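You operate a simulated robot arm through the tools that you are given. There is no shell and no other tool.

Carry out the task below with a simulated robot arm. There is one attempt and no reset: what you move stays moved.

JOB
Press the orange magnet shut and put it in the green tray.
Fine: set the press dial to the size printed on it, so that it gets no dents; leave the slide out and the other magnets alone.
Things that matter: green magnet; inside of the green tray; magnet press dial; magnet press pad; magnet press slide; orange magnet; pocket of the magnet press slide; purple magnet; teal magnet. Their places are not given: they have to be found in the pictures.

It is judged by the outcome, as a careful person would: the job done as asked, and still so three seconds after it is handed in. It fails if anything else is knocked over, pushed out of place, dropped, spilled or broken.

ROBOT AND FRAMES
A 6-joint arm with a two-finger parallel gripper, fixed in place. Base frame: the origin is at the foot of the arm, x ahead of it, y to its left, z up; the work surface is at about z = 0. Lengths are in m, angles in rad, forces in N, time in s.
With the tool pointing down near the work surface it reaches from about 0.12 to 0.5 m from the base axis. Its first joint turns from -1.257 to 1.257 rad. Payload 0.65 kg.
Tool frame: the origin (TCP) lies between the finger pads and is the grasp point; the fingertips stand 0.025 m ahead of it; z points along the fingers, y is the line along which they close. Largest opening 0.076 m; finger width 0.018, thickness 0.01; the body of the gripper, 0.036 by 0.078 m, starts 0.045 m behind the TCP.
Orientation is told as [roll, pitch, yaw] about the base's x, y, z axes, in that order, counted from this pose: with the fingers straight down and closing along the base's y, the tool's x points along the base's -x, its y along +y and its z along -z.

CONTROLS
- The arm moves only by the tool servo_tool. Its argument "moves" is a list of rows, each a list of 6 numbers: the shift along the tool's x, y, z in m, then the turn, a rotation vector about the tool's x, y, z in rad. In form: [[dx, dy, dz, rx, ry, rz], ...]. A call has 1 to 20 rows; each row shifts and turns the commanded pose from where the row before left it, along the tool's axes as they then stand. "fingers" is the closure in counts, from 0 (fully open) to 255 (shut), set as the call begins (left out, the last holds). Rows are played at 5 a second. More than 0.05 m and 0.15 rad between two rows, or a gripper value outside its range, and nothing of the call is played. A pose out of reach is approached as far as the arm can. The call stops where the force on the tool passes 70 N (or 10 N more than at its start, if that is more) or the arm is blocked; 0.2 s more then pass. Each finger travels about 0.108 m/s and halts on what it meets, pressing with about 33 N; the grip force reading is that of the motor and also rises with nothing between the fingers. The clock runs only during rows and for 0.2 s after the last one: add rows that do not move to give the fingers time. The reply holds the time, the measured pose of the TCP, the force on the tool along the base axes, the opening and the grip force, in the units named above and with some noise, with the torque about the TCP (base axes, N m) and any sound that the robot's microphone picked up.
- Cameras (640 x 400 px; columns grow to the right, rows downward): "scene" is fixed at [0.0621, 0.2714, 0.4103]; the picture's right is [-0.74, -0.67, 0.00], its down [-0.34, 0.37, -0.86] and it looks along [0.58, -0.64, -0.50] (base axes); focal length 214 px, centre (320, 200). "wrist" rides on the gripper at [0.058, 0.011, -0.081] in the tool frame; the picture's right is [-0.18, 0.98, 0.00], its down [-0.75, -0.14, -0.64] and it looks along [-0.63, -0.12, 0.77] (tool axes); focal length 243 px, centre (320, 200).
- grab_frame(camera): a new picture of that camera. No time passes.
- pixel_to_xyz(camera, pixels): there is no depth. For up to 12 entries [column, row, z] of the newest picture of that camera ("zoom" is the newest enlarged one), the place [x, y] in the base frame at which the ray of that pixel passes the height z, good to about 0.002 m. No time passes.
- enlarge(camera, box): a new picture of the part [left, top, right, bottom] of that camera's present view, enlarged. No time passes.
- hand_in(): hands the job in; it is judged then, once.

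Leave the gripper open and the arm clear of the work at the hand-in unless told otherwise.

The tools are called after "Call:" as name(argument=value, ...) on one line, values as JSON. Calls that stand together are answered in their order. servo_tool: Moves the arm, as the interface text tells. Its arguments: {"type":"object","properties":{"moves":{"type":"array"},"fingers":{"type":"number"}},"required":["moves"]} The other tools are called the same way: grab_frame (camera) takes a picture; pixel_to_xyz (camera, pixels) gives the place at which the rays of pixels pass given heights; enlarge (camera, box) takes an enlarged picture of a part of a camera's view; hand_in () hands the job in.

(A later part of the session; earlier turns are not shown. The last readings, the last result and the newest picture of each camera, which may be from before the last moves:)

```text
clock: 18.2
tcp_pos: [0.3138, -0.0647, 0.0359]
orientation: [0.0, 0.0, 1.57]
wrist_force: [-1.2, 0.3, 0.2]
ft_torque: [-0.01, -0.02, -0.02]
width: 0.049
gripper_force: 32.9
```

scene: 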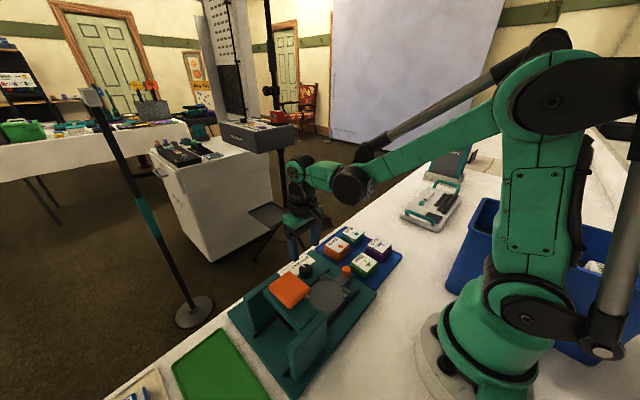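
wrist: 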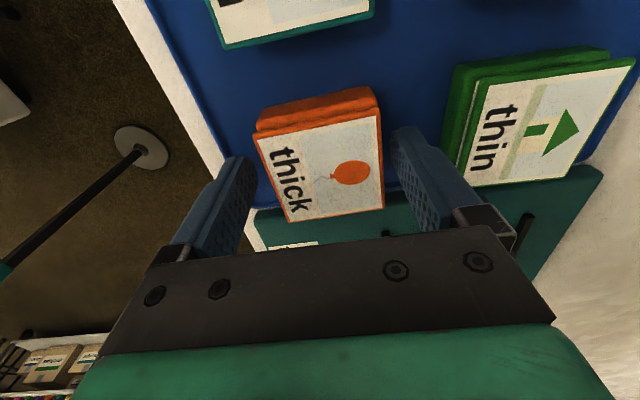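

Gripped (0.049 wide). Lift to z≈0.13.

Call:
servo_tool(moves=[[0, 0, -0.015, 0, 0, 0], [0, 0, -0.025, 0, 0, 0], [0, 0, -0.03, 0, 0, 0], [0, 0, -0.03, 0, 0, 0], [0, 0, 0, 0, 0, 0]])

Call:
grab_frame(camera="wrist")

Call:
enlarge(camera="scene", box=[270, 180, 400, 285])

```text
clock: 19.4
tcp_pos: [0.3113, -0.0647, 0.136]
orientation: [0.0, 0.0, 1.572]
wrist_force: [0.0, -0.4, -0.1]
ft_torque: [-0.02, -0.02, 0.02]
width: 0.0403
gripper_force: 0.0
```

```text
taken
```

wrist: 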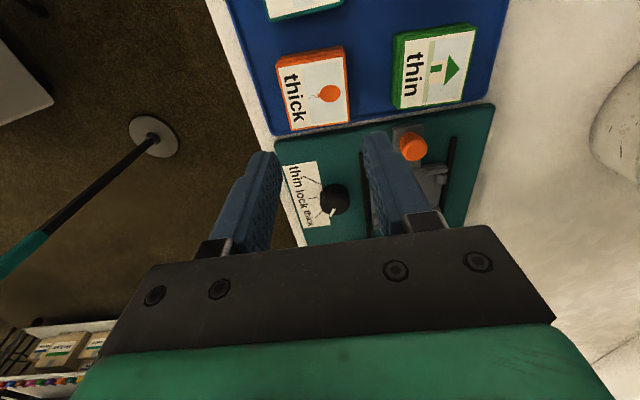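

```text
3.81 times, centred on (335, 232) of scene
```

zoom: 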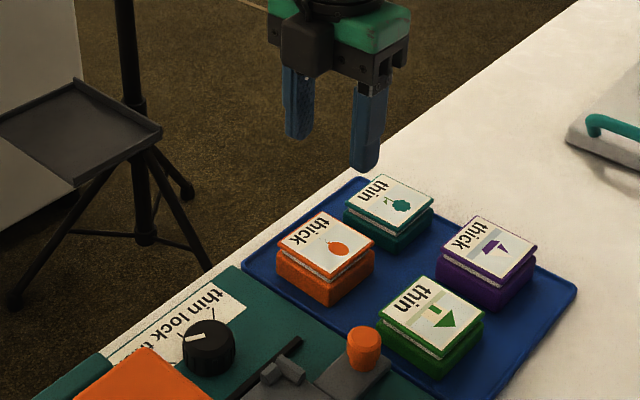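

It slipped out: the magnet stayed on the board (fingers closed to 0.040, no load). Check that it is undisturbed.

Call:
enlarge(camera="wrist", box=[240, 30, 400, 130])

Call:
enlarge(camera="scene", box=[310, 220, 374, 260])

```text
4.00 times, centred on (320, 80) of wrist
```

zoom: 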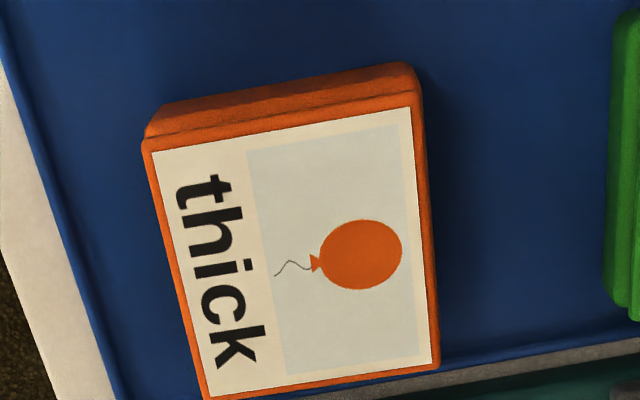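

```text
10.00 times, centred on (342, 240) of scene
```

zoom: 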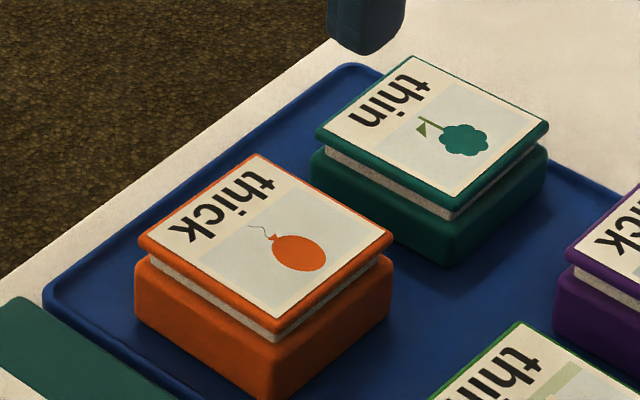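

The magnet is still upright, shifted ≈1–2 mm. Re-measure its corners from the scene zoom.

Call:
pixel_to_xyz(camera="zoom", pixels=[[395, 232, 0.031], [137, 240, 0.031], [255, 153, 0.031], [278, 327, 0.031], [265, 398, 0.005], [135, 320, 0.005], [390, 310, 0.005]])

Call:
enlarge(camera="wrist", box=[240, 40, 400, 140])

```text
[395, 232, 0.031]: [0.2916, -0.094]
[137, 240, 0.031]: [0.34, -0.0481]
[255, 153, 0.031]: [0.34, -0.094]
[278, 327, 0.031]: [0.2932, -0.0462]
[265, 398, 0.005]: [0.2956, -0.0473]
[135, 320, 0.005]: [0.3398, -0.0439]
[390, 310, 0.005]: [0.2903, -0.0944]
```

```text
4.00 times, centred on (320, 90) of wrist
```

zoom: 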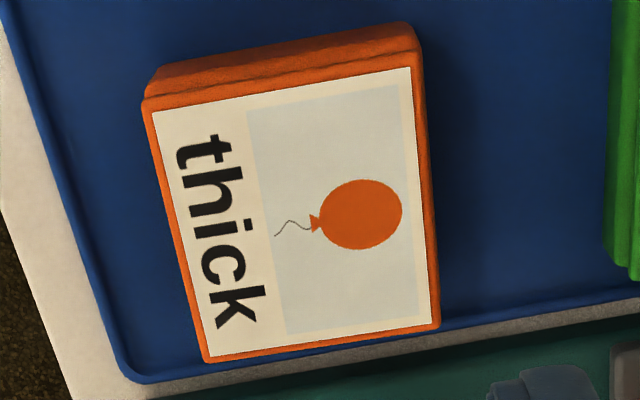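

Call:
pixel_to_xyz(camera="zoom", pixels=[[145, 105, 0.031], [416, 58, 0.031], [207, 362, 0.031], [440, 325, 0.031], [155, 68, 0.005], [405, 22, 0.005], [612, 255, 0.031], [122, 375, 0.005]])

```text
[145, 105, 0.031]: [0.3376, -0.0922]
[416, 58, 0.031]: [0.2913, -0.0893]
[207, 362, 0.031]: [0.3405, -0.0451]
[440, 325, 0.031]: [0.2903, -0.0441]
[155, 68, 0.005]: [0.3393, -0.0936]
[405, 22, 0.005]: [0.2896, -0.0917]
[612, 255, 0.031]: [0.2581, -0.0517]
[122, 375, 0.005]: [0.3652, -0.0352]
```

Centre ≈(0.3148,−0.068). I'll regrip deeper and with full closing force: open to 0.066, shift slightly, descend to z≈0.032.

Call:
servo_tool(moves=[[0.0025, -0.0018, 0, 0, 0, 0], [0, 0, 0, 0, 0, 0], [0, 0, 0.04, 0, 0, 0], [0, 0, 0.035, 0, 0, 0], [0, 0, 0.015, 0, 0, 0], [0, 0, 0.01, 0, 0, 0], [0, 0, 0.003, 0, 0, 0], [0, 0, 0, 0, 0, 0]], fingers=33)

Call:
grab_frame(camera="wrist")

Call:
enlarge(camera="scene", box=[310, 220, 374, 260])

```text
clock: 21.2
tcp_pos: [0.3149, -0.0684, 0.0356]
orientation: [-0.001, -0.002, 1.571]
wrist_force: [0.2, -0.2, 0.1]
ft_torque: [-0.02, -0.05, 0.02]
width: 0.0663
gripper_force: 0.0
```

```text
taken
```

wrist: 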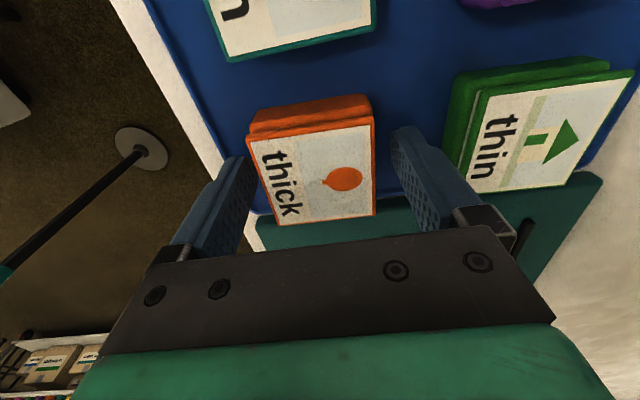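

```text
10.00 times, centred on (342, 240) of scene
```

zoom: 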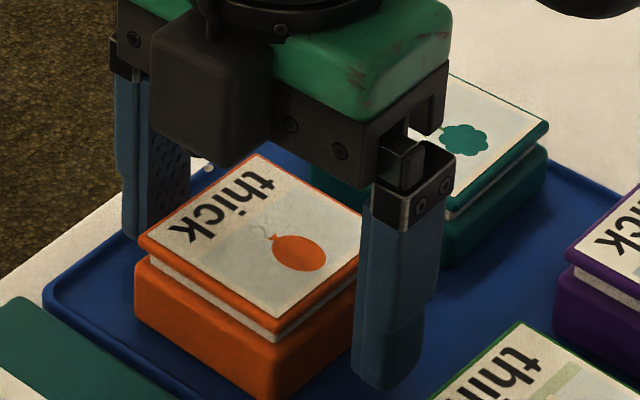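

Position good; go 0.003 m deeper, shift +x by 1 mm, and close with full command.

Call:
servo_tool(moves=[[0, -0.001, 0.003, 0, 0, 0], [0, 0, 0, 0, 0, 0]])

Call:
servo_tool(moves=[[0, 0, 0, 0, 0, 0], [0, 0, 0, 0, 0, 0], [0, 0, 0, 0, 0, 0]], fingers=255)

Call:
servo_tool(moves=[[0, 0, -0.002, 0, 0, 0], [0, 0, 0, 0, 0, 0]])

Call:
grab_frame(camera="wrist")

Call:
enlarge(camera="scene", box=[310, 220, 374, 260])

```text
clock: 21.8
tcp_pos: [0.3155, -0.0688, 0.032]
orientation: [0.001, 0.0, 1.572]
wrist_force: [0.4, -0.4, 0.5]
ft_torque: [0.01, 0.03, 0.02]
width: 0.0663
gripper_force: 0.0
```

```text
clock: 22.6
tcp_pos: [0.3153, -0.0685, 0.0328]
orientation: [0.0, 0.0, 1.571]
wrist_force: [-1.1, 0.0, 1.9]
ft_torque: [0.0, 0.04, -0.04]
width: 0.0488
gripper_force: 32.6
```

```text
clock: 23.2
tcp_pos: [0.3153, -0.0686, 0.0344]
orientation: [0.001, 0.0, 1.571]
wrist_force: [0.0, 0.1, 0.2]
ft_torque: [-0.02, 0.01, 0.01]
width: 0.0491
gripper_force: 32.7
```

```text
taken
```

wrist: 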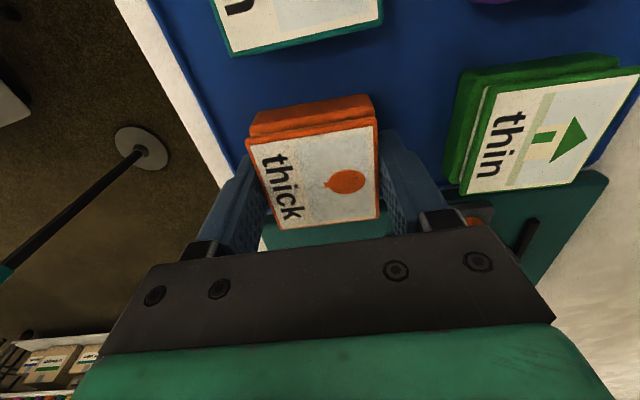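

```text
10.00 times, centred on (342, 240) of scene
```

zoom: 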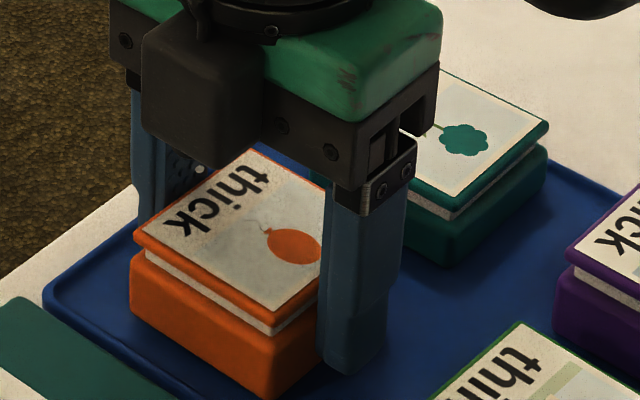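

Held at 0.049 with 33 N. Lift slowly, small steps, watching the width.

Call:
servo_tool(moves=[[0, 0, -0.003, 0, 0, 0], [0, 0, -0.003, 0, 0, 0], [0, 0, -0.003, 0, 0, 0], [0, 0, 0, 0, 0, 0]])

Call:
enlarge(camera="scene", box=[310, 220, 374, 260])

```text
clock: 24.2
tcp_pos: [0.3159, -0.0671, 0.043]
orientation: [0.002, 0.0, 1.568]
wrist_force: [-0.2, -0.5, -0.9]
ft_torque: [-0.02, 0.01, 0.01]
width: 0.0489
gripper_force: 32.9
```

```text
10.00 times, centred on (342, 240) of scene
```

zoom: 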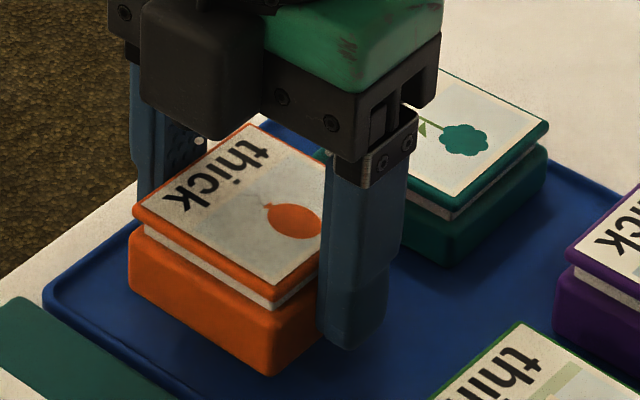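

It is lifting with the gripper. Continue upward in moderate steps to z≈0.105.

Call:
servo_tool(moves=[[0, 0, -0.004, 0, 0, 0], [0, 0, -0.006, 0, 0, 0], [0, 0, -0.008, 0, 0, 0], [0, 0, -0.008, 0, 0, 0], [0, 0, -0.008, 0, 0, 0], [0, 0, -0.008, 0, 0, 0], [0, 0, -0.008, 0, 0, 0], [0, 0, -0.006, 0, 0, 0], [0, 0, -0.004, 0, 0, 0], [0, 0, 0, 0, 0, 0]])

Call:
grab_frame(camera="wrist")

Call:
enlarge(camera="scene", box=[290, 190, 386, 250])

```text
clock: 26.4
tcp_pos: [0.3163, -0.0686, 0.1036]
orientation: [0.001, -0.001, 1.57]
wrist_force: [-0.1, 0.0, -0.8]
ft_torque: [0.0, 0.01, 0.02]
width: 0.0492
gripper_force: 32.9
```

```text
taken
```

wrist: 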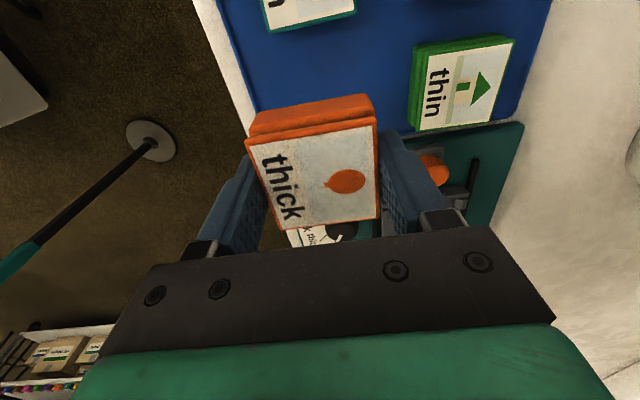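

```text
6.67 times, centred on (338, 220) of scene
```

zoom: 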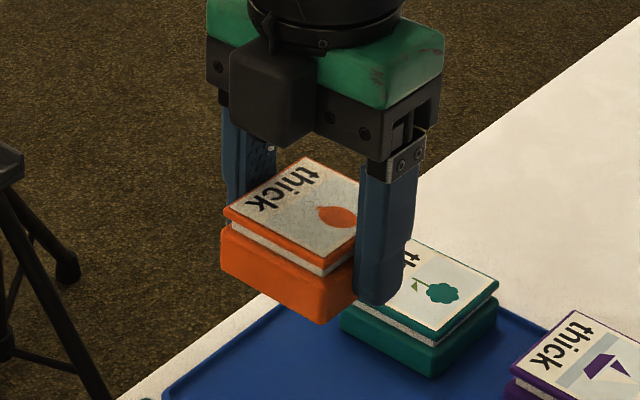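

Held well. Now measure the magnet's offset from the TCP: enlarge wrist.

Call:
enlarge(camera="wrist", box=[232, 80, 408, 190])

Call:
enlarge(camera="wrist", box=[232, 130, 408, 240])

```text
3.64 times, centred on (320, 135) of wrist
```

zoom: 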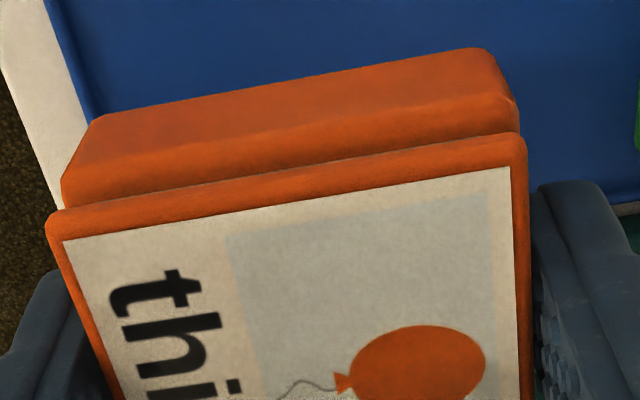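

```text
3.64 times, centred on (320, 185) of wrist
```

zoom: 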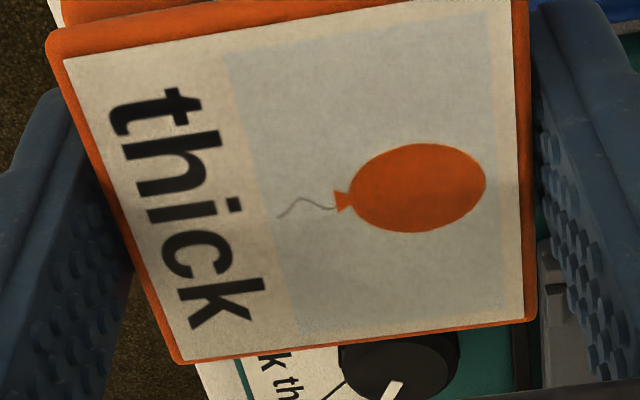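

Call:
pixel_to_xyz(camera="zoom", pixels=[[50, 42, 0.102], [178, 362, 0.102], [535, 320, 0.102], [50, 42, 0.098], [178, 362, 0.098], [535, 320, 0.098]])

Call:
pixel_to_xyz(camera="wrist", pixels=[[374, 118, 0.102], [374, 118, 0.098]])

```text
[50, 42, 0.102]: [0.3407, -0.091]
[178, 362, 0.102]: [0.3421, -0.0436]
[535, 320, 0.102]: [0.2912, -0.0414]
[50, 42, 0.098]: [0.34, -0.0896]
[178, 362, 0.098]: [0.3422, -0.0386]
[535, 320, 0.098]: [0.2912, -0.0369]
```

```text
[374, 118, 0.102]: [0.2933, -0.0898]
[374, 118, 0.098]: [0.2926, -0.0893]
```

Magnet centre relative to TCP ≈ (+0.001, +0.002). Now measure the pocket in the scene view.

Call:
enlarge(camera="scene", box=[290, 260, 370, 310])

```text
8.00 times, centred on (330, 285) of scene
```

zoom: 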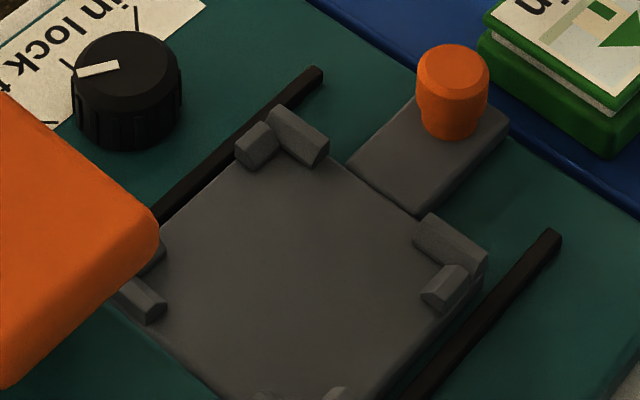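

The pocket has sloped corner guides. For an accurate pocket measure I raise the magnet and carry it to about (0.245, 0.10, 0.23), gently, and look down at the slide.

Call:
servo_tool(moves=[[0, 0, -0.005, 0, 0, 0], [0, 0, -0.009, 0, 0, 0], [0, 0, -0.012, 0, 0, 0], [0, 0, -0.012, 0, 0, 0], [0, 0, -0.012, 0, 0, 0], [0, 0, -0.012, 0, 0, 0], [0, 0, -0.012, 0, 0, 0], [0, 0, -0.012, 0, 0, 0], [0, 0, -0.012, 0, 0, 0], [0, 0, -0.012, 0, 0, 0], [0, 0, -0.01, 0, 0, 0], [0, 0, -0.006, 0, 0, 0], [0, 0, 0, 0, 0, 0]])

Call:
servo_tool(moves=[[-0.005, 0.002, 0, 0, 0, 0], [-0.008, 0.004, 0, 0, 0, 0], [-0.012, 0.005, 0, 0, 0, 0], [-0.013, 0.005, 0, 0, 0, 0], [-0.013, 0.005, 0, 0, 0, 0], [-0.013, 0.006, 0, 0, 0, 0], [-0.013, 0.006, 0, 0, 0, 0], [-0.013, 0.006, 0, 0, 0, 0], [-0.013, 0.006, 0, 0, 0, 0], [-0.013, 0.006, 0, 0, 0, 0], [-0.013, 0.006, 0, 0, 0, 0], [-0.013, 0.005, 0, 0, 0, 0], [-0.012, 0.005, 0, 0, 0, 0], [-0.008, 0.003, 0, 0, 0, 0], [-0.006, 0.001, 0, 0, 0, 0], [0, 0, 0, 0, 0, 0]])

Call:
grab_frame(camera="wrist")

Call:
enlarge(camera="wrist", box=[240, 0, 400, 100])

```text
clock: 29.2
tcp_pos: [0.3151, -0.0687, 0.2305]
orientation: [0.0, 0.0, 1.572]
wrist_force: [-0.1, 0.6, -0.4]
ft_torque: [-0.01, 0.02, -0.06]
width: 0.0489
gripper_force: 33.3
```

```text
clock: 32.6
tcp_pos: [0.2453, 0.0986, 0.2291]
orientation: [-0.001, 0.001, 1.57]
wrist_force: [-0.1, 0.2, -0.1]
ft_torque: [0.02, -0.01, 0.01]
width: 0.0491
gripper_force: 32.9
```

```text
taken
```

wrist: 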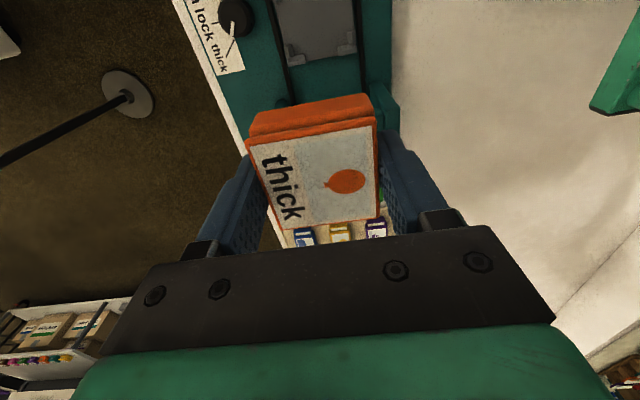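

```text
4.00 times, centred on (320, 50) of wrist
```

zoom: 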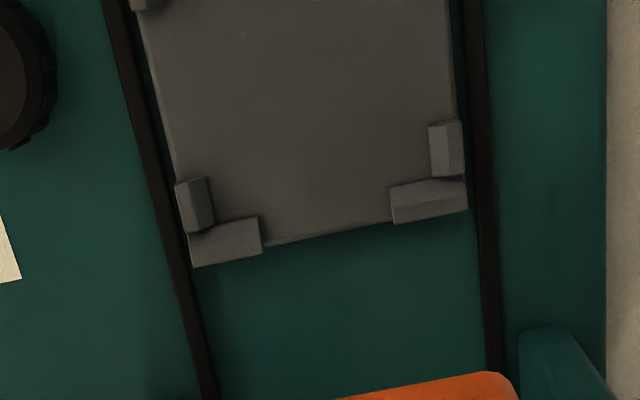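

I need the upper part too; enlarge centred higher.

Call:
enlarge(camera="wrist", box=[240, 0, 400, 50])

```text
4.00 times, centred on (320, 25) of wrist
```

zoom: 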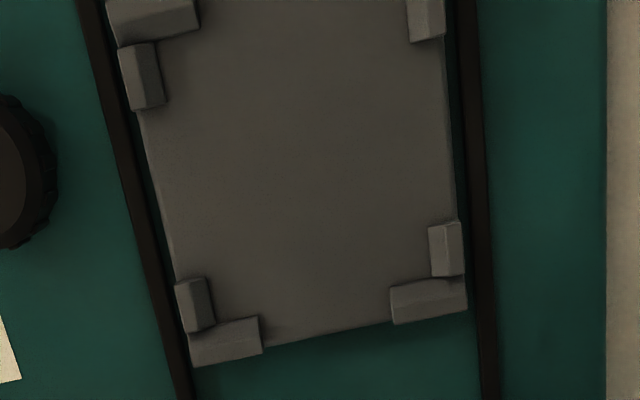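

Measure pocket inner faces: +x side (212,315),(160,80); −x side (431,250),(410,20); +y side (258,318),(392,290); −y side (198,25); at z≈0.017. Also plate outer edge points.

Call:
pixel_to_xyz(camera="zoom", pixels=[[212, 315, 0.017], [160, 80, 0.017], [431, 250, 0.017], [410, 20, 0.017], [258, 318, 0.017], [392, 290, 0.017], [198, 25, 0.017], [193, 367, 0.012], [467, 312, 0.012], [140, 115, 0.012], [447, 90, 0.012], [120, 50, 0.024]])

```text
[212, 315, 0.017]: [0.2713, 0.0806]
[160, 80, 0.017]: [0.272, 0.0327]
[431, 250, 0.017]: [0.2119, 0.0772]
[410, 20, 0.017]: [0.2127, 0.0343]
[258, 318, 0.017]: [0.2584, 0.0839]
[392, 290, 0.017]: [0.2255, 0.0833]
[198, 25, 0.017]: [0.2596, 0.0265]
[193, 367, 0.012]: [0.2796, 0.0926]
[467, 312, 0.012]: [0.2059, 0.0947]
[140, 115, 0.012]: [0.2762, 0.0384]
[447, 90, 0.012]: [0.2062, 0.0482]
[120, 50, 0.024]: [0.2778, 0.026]
```

Pocket centre ≈(0.243,0.055), inside ≈0.057 wide (about 4–5 mm slack per side). Move the magnet over the pocket (TCP ≈(0.242,0.053)) and descend to z≈0.06.

Call:
servo_tool(moves=[[0.006, 0, 0, 0, 0, 0], [0.01, 0.001, 0, 0, 0, 0], [0.012, 0.0016, 0, 0, 0, 0], [0.011, 0, 0, 0, 0, 0], [0.0073, 0, 0, 0, 0, 0], [0, 0, 0.005, 0, 0, 0], [0, 0, 0.01, 0, 0, 0], [0, 0, 0.014, 0, 0, 0], [0, 0, 0.014, 0, 0, 0], [0, 0, 0.014, 0, 0, 0], [0, 0, 0.014, 0, 0, 0], [0, 0, 0.014, 0, 0, 0], [0, 0, 0.014, 0, 0, 0], [0, 0, 0.014, 0, 0, 0], [0, 0, 0.014, 0, 0, 0], [0, 0, 0.014, 0, 0, 0], [0, 0, 0.014, 0, 0, 0], [0, 0, 0.01, 0, 0, 0], [0, 0, 0.006, 0, 0, 0], [0, 0, 0, 0, 0, 0]])

Call:
grab_frame(camera="wrist")

Call:
enlarge(camera="scene", box=[270, 240, 382, 310])

```text
clock: 36.8
tcp_pos: [0.2425, 0.0543, 0.0567]
orientation: [0.002, 0.0, 1.571]
wrist_force: [0.1, 0.5, 0.2]
ft_torque: [0.0, -0.05, -0.01]
width: 0.049
gripper_force: 33.2
```

```text
taken
```

wrist: 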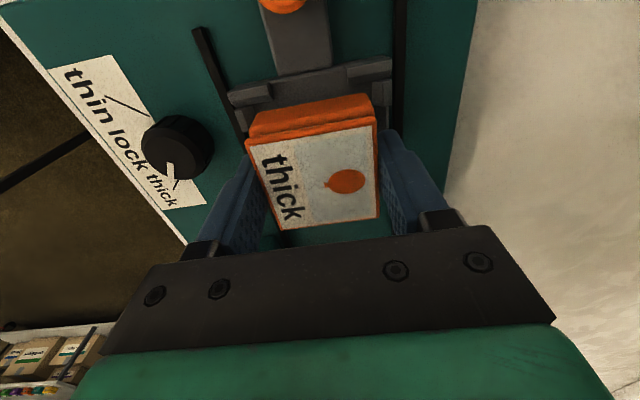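

```text
5.71 times, centred on (326, 275) of scene
```

zoom: 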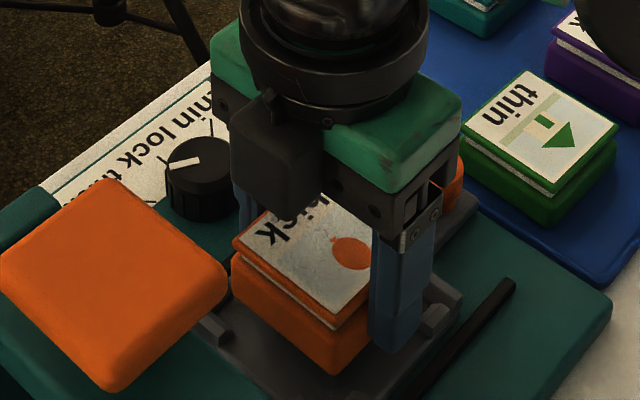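

Looks aligned. Descend in small steps.

Call:
servo_tool(moves=[[0, 0, 0.003, 0, 0, 0], [0, 0, 0.003, 0, 0, 0], [0, 0, 0.003, 0, 0, 0], [0, 0, 0, 0, 0, 0]])

Call:
grab_frame(camera="wrist")

Call:
enlarge(camera="scene", box=[290, 260, 370, 310])

Call:
enlarge(camera="wrist", box=[220, 50, 420, 175])

```text
clock: 37.8
tcp_pos: [0.2425, 0.0544, 0.0488]
orientation: [-0.001, -0.001, 1.57]
wrist_force: [-0.6, 0.0, -0.4]
ft_torque: [0.01, -0.04, 0.01]
width: 0.049
gripper_force: 32.9
```

```text
taken
```

wrist: 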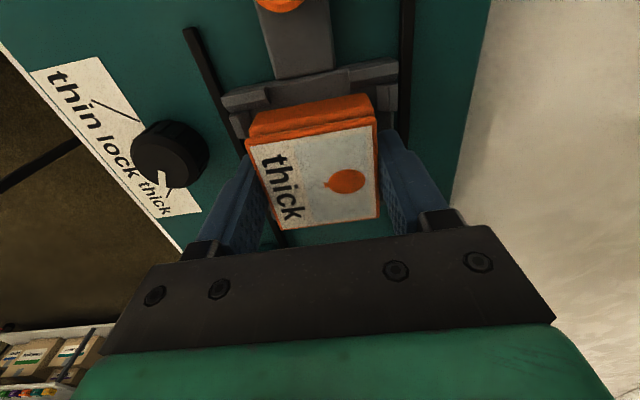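

```text
8.00 times, centred on (330, 285) of scene
```

zoom: 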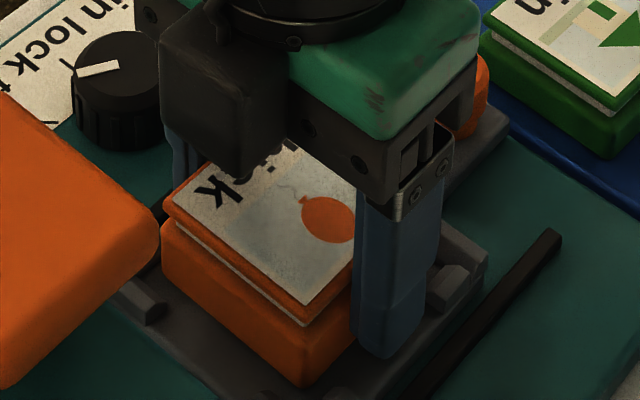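

```text
3.20 times, centred on (320, 112) of wrist
```

zoom: 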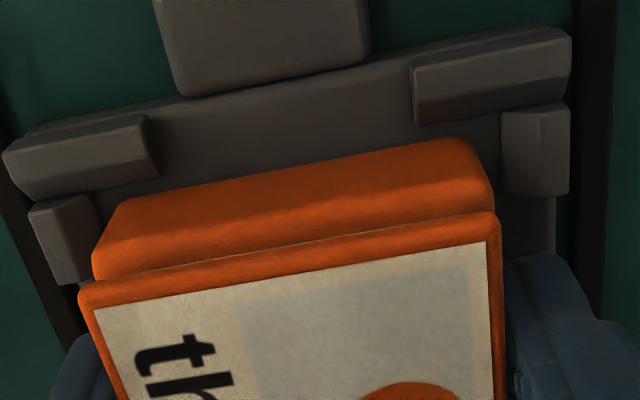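

Gaps look balanced. Continue down 2 mm steps, watching for contact.

Call:
servo_tool(moves=[[0, 0, 0.002, 0, 0, 0], [0, 0, 0.002, 0, 0, 0], [0, 0, 0, 0, 0, 0]])

Call:
servo_tool(moves=[[0, 0, 0.0015, 0, 0, 0], [0, 0, 0, 0, 0, 0]])

Call:
servo_tool(moves=[[0, 0, 0.0015, 0, 0, 0], [0, 0, 0, 0, 0, 0]])

```text
clock: 38.4
tcp_pos: [0.2428, 0.0544, 0.0457]
orientation: [0.002, 0.0, 1.57]
wrist_force: [-0.8, -0.8, 35.0]
ft_torque: [0.08, -0.51, 0.03]
width: 0.0487
gripper_force: 32.3
stopped in row 2: the force on the tool passed its limit at 120 N (the readings are from after the stop); the commanded pose is now the measured one
```

```text
clock: 38.7
tcp_pos: [0.2424, 0.054, 0.0449]
orientation: [0.002, 0.001, 1.572]
wrist_force: [-2.4, -0.1, 34.2]
ft_torque: [0.06, -0.45, 0.03]
width: 0.0491
gripper_force: 33.1
stopped in row 1: the force on the tool passed its limit at 94 N (the readings are from after the stop); the commanded pose is now the measured one
```

```text
clock: 39.0
tcp_pos: [0.2438, 0.0546, 0.0466]
orientation: [0.001, 0.0, 1.571]
wrist_force: [-3.5, 0.6, 33.9]
ft_torque: [0.1, -0.6, 0.0]
width: 0.0492
gripper_force: 33.3
stopped in row 1: the force on the tool passed its limit at 94 N (the readings are from after the stop); the commanded pose is now the measured one
```

Contact at z≈0.046. Look to see whether it sits on the floor of the pocket.

Call:
grab_frame(camera="wrist")

Call:
enlarge(camera="wrist", box=[220, 50, 420, 175])

Call:
enlarge(camera="scene", box=[290, 260, 370, 310])

```text
taken
```

wrist: 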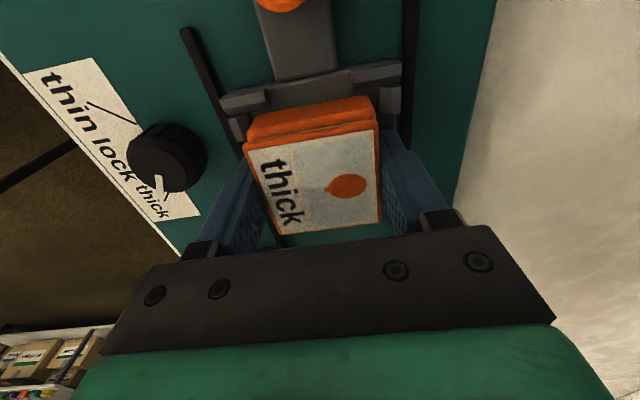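

```text
3.20 times, centred on (320, 112) of wrist
```

zoom: 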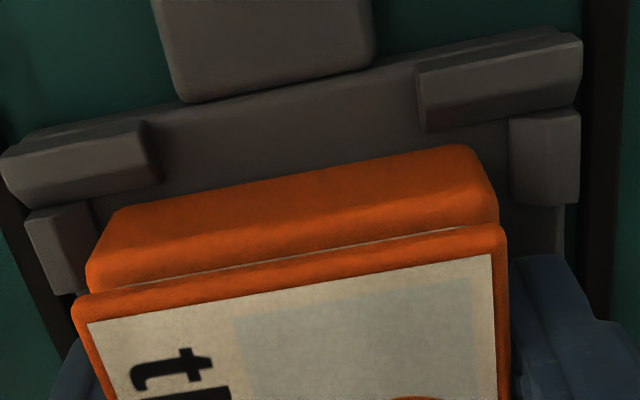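

```text
8.00 times, centred on (330, 285) of scene
```

zoom: 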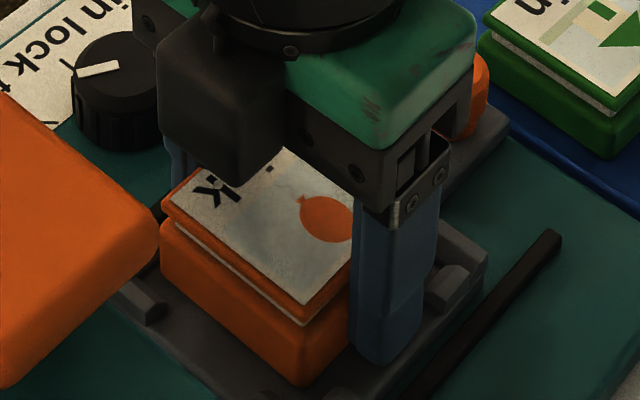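

Gaps on all sides (≈4–5 mm): it is on the pocket floor. Open the fingers to ≈0.060.

Call:
servo_tool(moves=[[0, 0, 0, 0, 0, 0], [0, 0, 0, 0, 0, 0], [0, 0, 0, 0, 0, 0]], fingers=54)

Call:
enlarge(camera="wrist", box=[220, 50, 420, 175])

Call:
enlarge(camera="scene", box=[290, 260, 370, 310])

```text
clock: 39.8
tcp_pos: [0.2426, 0.0538, 0.0451]
orientation: [0.003, 0.0, 1.571]
wrist_force: [-18.3, 0.1, 57.2]
ft_torque: [-0.01, -0.8, 0.01]
width: 0.0498
gripper_force: 0.2
```

```text
3.20 times, centred on (320, 112) of wrist
```

zoom: 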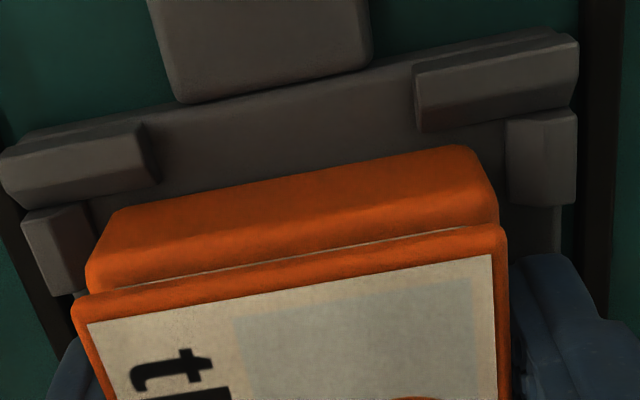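

```text
8.00 times, centred on (330, 285) of scene
```

zoom: 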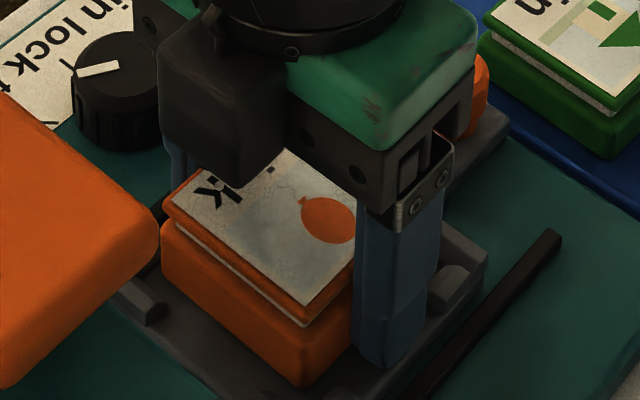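

The fingers are blocked from opening (force −18 N x, 57 N z): a fingertip seems to be bearing on something. Raise 2 mm to relieve it.

Call:
servo_tool(moves=[[0, 0, -0.001, 0, 0, 0], [0, 0, -0.001, 0, 0, 0], [0, 0, 0, 0, 0, 0]])

Call:
enlarge(camera="scene", box=[290, 260, 370, 310])

```text
clock: 40.6
tcp_pos: [0.2424, 0.0546, 0.0469]
orientation: [0.002, 0.001, 1.571]
wrist_force: [0.6, 0.6, 0.2]
ft_torque: [0.01, -0.01, -0.01]
width: 0.0597
gripper_force: 0.0
```

```text
8.00 times, centred on (330, 285) of scene
```

zoom: 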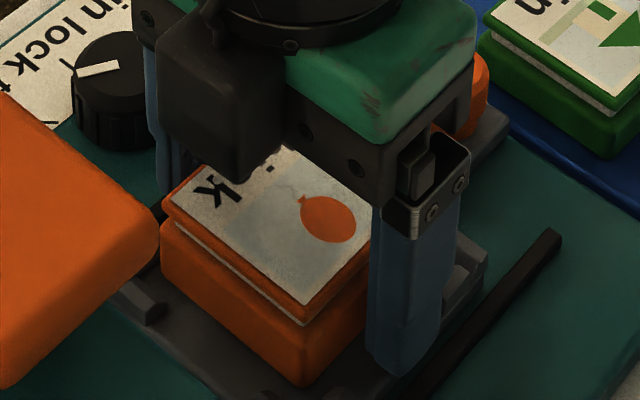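

Freed and opened to 0.060, no forces. Rise straight up.

Call:
servo_tool(moves=[[0, 0, -0.005, 0, 0, 0], [0, 0, -0.01, 0, 0, 0], [0, 0, -0.02, 0, 0, 0], [0, 0, -0.03, 0, 0, 0], [0, 0, -0.03, 0, 0, 0], [0, 0, -0.03, 0, 0, 0], [0, 0, 0, 0, 0, 0]])

Call:
grab_frame(camera="wrist")

Call:
enlarge(camera="wrist", box=[240, 30, 400, 130])

Call:
enlarge(camera="scene", box=[290, 260, 370, 310])

```text
clock: 42.2
tcp_pos: [0.2422, 0.0526, 0.1724]
orientation: [0.002, 0.0, 1.57]
wrist_force: [0.3, 0.4, 0.7]
ft_torque: [0.02, 0.04, 0.02]
width: 0.0598
gripper_force: 0.1
```

```text
taken
```

wrist: 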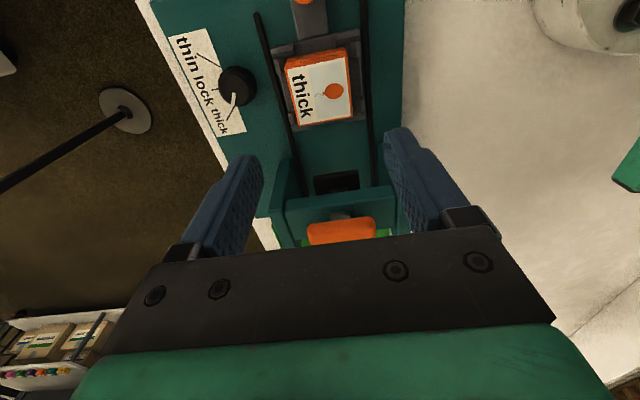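

```text
4.00 times, centred on (320, 80) of wrist
```

zoom: 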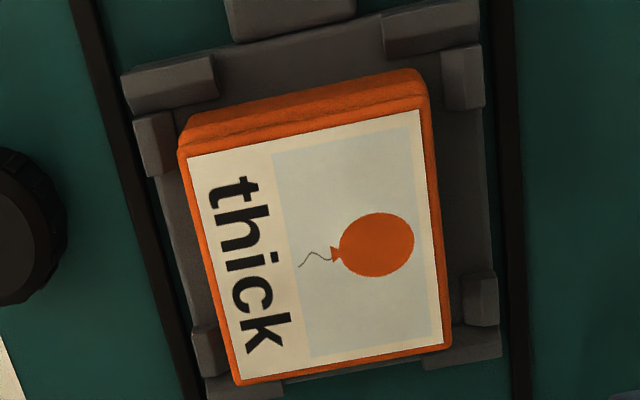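

```text
8.00 times, centred on (330, 285) of scene
```

zoom: 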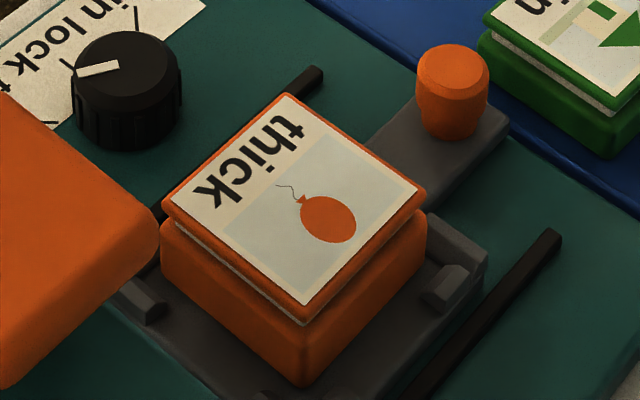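

The magnet lies in the pocket. Check level and position by comparing corners from both cameras at z≈0.044.

Call:
pixel_to_xyz(camera="zoom", pixels=[[163, 206, 0.044], [288, 95, 0.044], [427, 193, 0.044], [303, 322, 0.044], [303, 385, 0.016], [163, 270, 0.016], [425, 250, 0.016]])

Call:
pixel_to_xyz(camera="wrist", pixels=[[285.5, 98, 0.044], [347, 87, 0.044], [299, 156, 0.044], [353, 147, 0.044]])

```text
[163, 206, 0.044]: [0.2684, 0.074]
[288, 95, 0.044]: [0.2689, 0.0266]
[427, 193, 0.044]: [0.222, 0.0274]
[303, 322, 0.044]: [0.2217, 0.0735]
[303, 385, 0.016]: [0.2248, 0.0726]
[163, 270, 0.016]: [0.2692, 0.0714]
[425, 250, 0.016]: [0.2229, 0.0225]
```

```text
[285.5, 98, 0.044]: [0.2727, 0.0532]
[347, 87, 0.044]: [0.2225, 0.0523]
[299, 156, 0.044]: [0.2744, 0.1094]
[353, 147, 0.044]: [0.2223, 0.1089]
```

Call:
pixel_to_xyz(camera="wrist", pixels=[[285, 68, 0.044], [346.5, 57.5, 0.044], [299, 126.5, 0.044], [353, 116, 0.044], [285, 68, 0.04], [353, 116, 0.04], [280, 66, 0.024], [352, 47, 0.02]])

Call:
enlarge(camera="wrist", box=[272, 30, 368, 90])

Call:
enlarge(camera="wrist", box=[272, 80, 368, 140])

```text
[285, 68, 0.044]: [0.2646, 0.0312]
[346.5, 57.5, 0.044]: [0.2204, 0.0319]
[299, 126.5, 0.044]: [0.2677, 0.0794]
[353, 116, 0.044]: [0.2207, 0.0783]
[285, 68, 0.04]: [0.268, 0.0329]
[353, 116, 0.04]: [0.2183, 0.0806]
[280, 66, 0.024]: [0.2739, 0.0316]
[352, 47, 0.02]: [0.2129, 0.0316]
```

```text
6.67 times, centred on (320, 60) of wrist
```

zoom: 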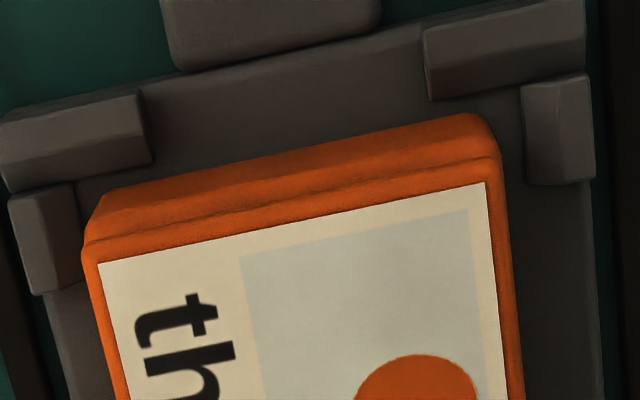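

```text
6.67 times, centred on (320, 110) of wrist
```

zoom: 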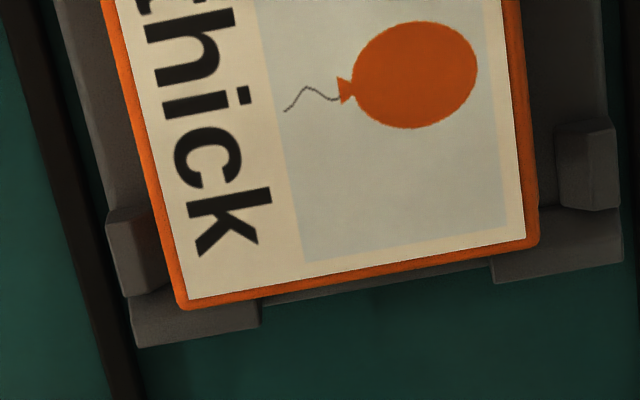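

The magnet is level in the pocket, centre ≈(0.244,0.053). Next: grip the slide's orange knob (≈(0.241,−0.012), top ≈0.04) with fingers along x. Move above it.

Call:
servo_tool(moves=[[0.025, 0, 0, 0, 0, 0], [0.025, 0, 0, 0, 0, 0], [0.0155, 0, 0.02, 0, 0, 0], [0, 0.001, 0.03, 0, 0, 0], [0, 0, 0, 0, 0, 0], [0, 0, 0, 0, 0, 0]], fingers=100)

Call:
grab_frame(camera="wrist")

Call:
enlarge(camera="wrist", box=[240, 60, 400, 160])

```text
clock: 43.6
tcp_pos: [0.2443, -0.0148, 0.1211]
orientation: [0.001, -0.001, 1.569]
wrist_force: [0.6, 0.6, 0.6]
ft_torque: [0.01, -0.02, -0.01]
width: 0.0464
gripper_force: 0.1
```

```text
taken
```

wrist: 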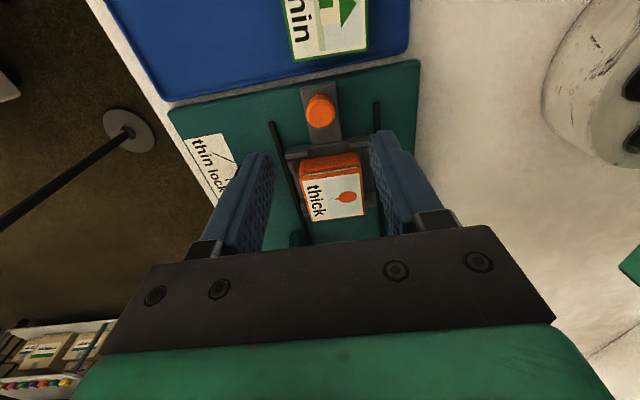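

```text
4.00 times, centred on (320, 110) of wrist
```

zoom: 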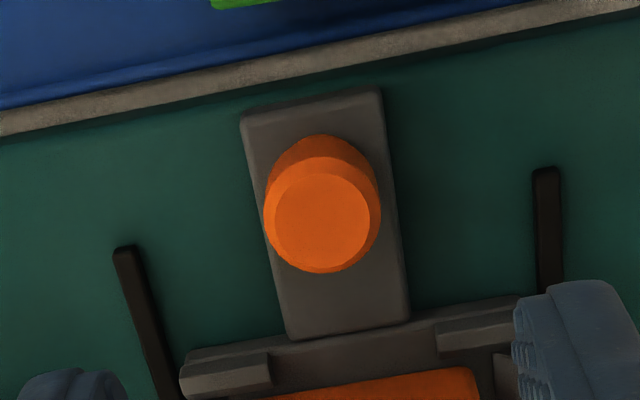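

Call:
pixel_to_xyz(camera="zoom", pixels=[[322, 221, 0.04], [322, 221, 0.045], [265, 220, 0.038], [381, 212, 0.038], [322, 272, 0.038], [318, 140, 0.018]])

Call:
enlarge(camera="scene", box=[310, 240, 390, 290])

```text
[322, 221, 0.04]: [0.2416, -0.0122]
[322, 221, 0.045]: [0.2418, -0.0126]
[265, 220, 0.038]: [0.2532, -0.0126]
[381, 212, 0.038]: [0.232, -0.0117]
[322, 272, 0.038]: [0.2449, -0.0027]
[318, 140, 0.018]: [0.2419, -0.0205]
```

```text
8.00 times, centred on (350, 265) of scene
```

zoom: 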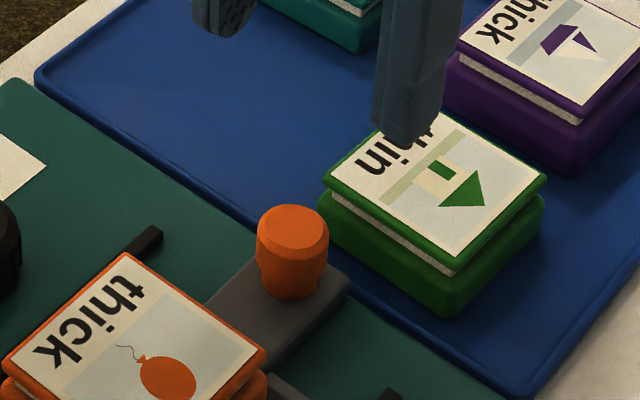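

Knob centre (0.2417,−0.012), ⌀≈0.021. Tool is above it. Descend to z≈0.049 (tips ≈0.024).

Call:
servo_tool(moves=[[0, 0, 0.025, 0, 0, 0], [0, 0, 0.025, 0, 0, 0], [0, 0, 0.015, 0, 0, 0], [0, 0, 0.008, 0, 0, 0], [0, 0, 0, 0, 0, 0]])

Call:
grab_frame(camera="wrist")

Call:
enlarge(camera="scene", box=[290, 240, 386, 300])

```text
clock: 44.8
tcp_pos: [0.2404, -0.0111, 0.0482]
orientation: [0.001, 0.001, 1.57]
wrist_force: [0.0, -0.2, -0.1]
ft_torque: [-0.01, 0.04, -0.01]
width: 0.0464
gripper_force: 0.0
```

```text
taken
```

wrist: 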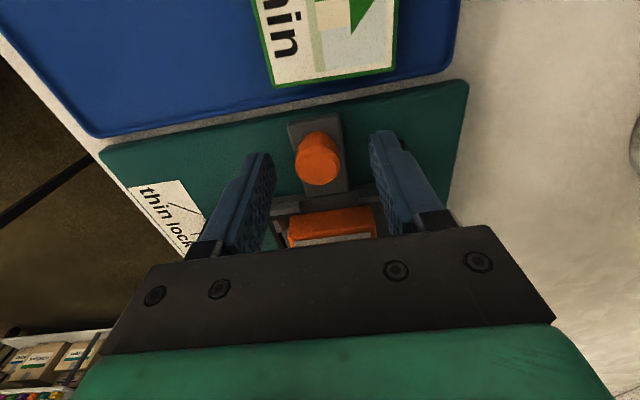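

```text
6.67 times, centred on (338, 270) of scene
```

zoom: 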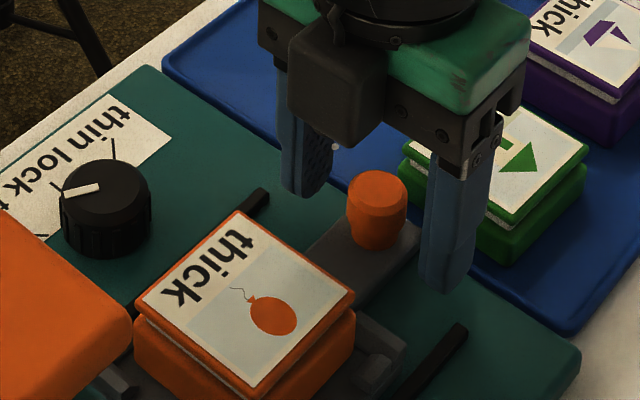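

Fingers straddle the knob. Close on it.

Call:
servo_tool(moves=[[0, 0, 0, 0, 0, 0], [0, 0, 0, 0, 0, 0], [0, 0, 0, 0, 0, 0]], fingers=215)

Call:
grab_frame(camera="wrist")

```text
clock: 45.6
tcp_pos: [0.2418, -0.0104, 0.0481]
orientation: [0.0, -0.001, 1.572]
wrist_force: [16.0, 0.0, -15.6]
ft_torque: [0.0, -0.28, 0.03]
width: 0.0189
gripper_force: 36.2
```

```text
taken
```

wrist: 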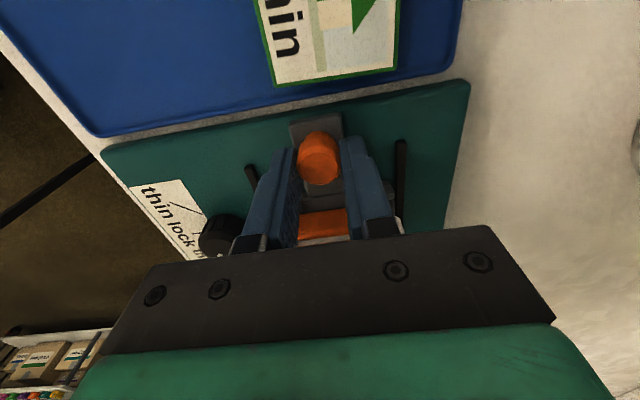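

Gripped at 0.019. A +16 N side force: shift +x 1 mm, then start sliding +y slowly (2 cm).

Call:
servo_tool(moves=[[0, -0.001, 0.0005, 0, 0, 0], [-0.003, 0, 0, 0, 0, 0], [-0.005, 0, 0, 0, 0, 0], [-0.006, 0, 0, 0, 0, 0], [-0.006, 0, 0, 0, 0, 0], [0, 0, 0, 0, 0, 0]])

Call:
grab_frame(camera="wrist")

Call:
enlarge(camera="scene", box=[260, 240, 388, 320])

```text
clock: 47.0
tcp_pos: [0.2418, 0.009, 0.0473]
orientation: [0.006, 0.001, 1.571]
wrist_force: [-9.0, 0.2, 30.4]
ft_torque: [-0.23, 0.15, -0.03]
width: 0.0193
gripper_force: 36.6
```

```text
taken
```

wrist: 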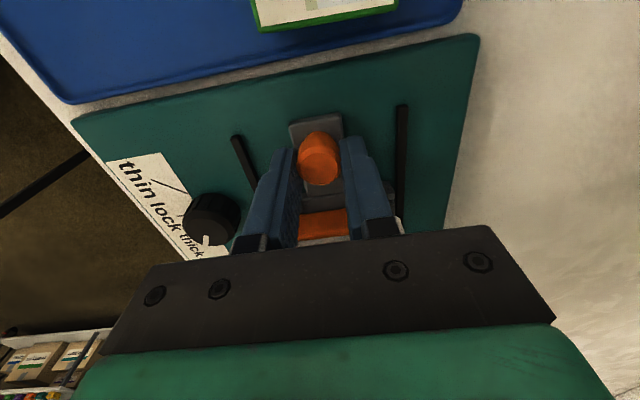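

```text
5.00 times, centred on (324, 280) of scene
```

zoom: 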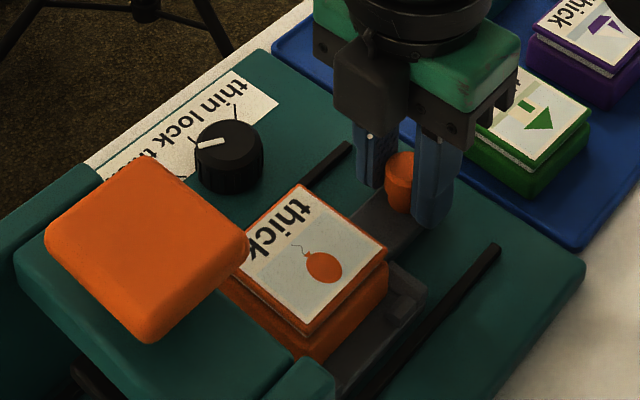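

The slide follows the knob. Relieve 0.7 mm in z and continue +y by 5 cm.

Call:
servo_tool(moves=[[-0.003, 0, -0.0007, 0, 0, 0], [-0.005, 0, 0, 0, 0, 0], [-0.006, 0, 0, 0, 0, 0], [-0.007, 0, 0, 0, 0, 0], [-0.007, 0, 0, 0, 0, 0], [-0.007, 0, 0, 0, 0, 0], [-0.007, 0, 0, 0, 0, 0], [-0.005, 0, 0, 0, 0, 0], [-0.003, 0, 0, 0, 0, 0], [0, 0, 0, 0, 0, 0]])

Call:
grab_frame(camera="wrist")

Call:
enlarge(camera="scene", box=[230, 240, 390, 340])

```text
clock: 49.2
tcp_pos: [0.2416, 0.0568, 0.0504]
orientation: [0.012, 0.0, 1.573]
wrist_force: [-41.4, 0.2, 28.9]
ft_torque: [0.06, 0.81, -0.09]
width: 0.0193
gripper_force: 36.6
```

```text
taken
```

wrist: 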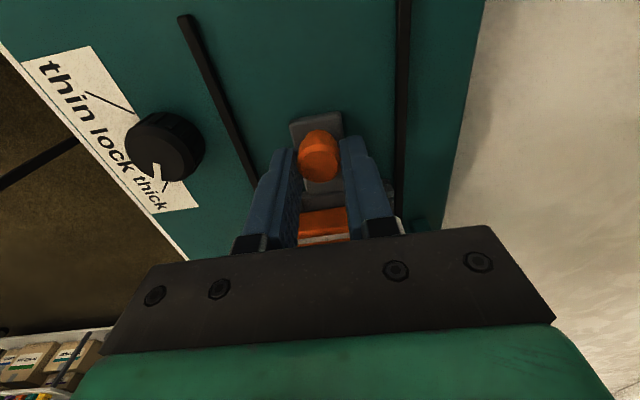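

```text
4.00 times, centred on (310, 290) of scene
```

zoom: 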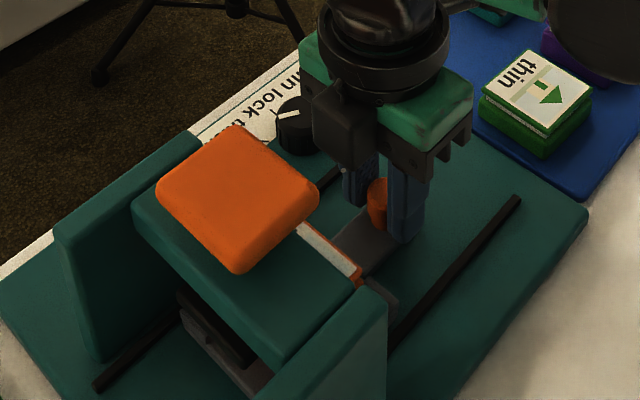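

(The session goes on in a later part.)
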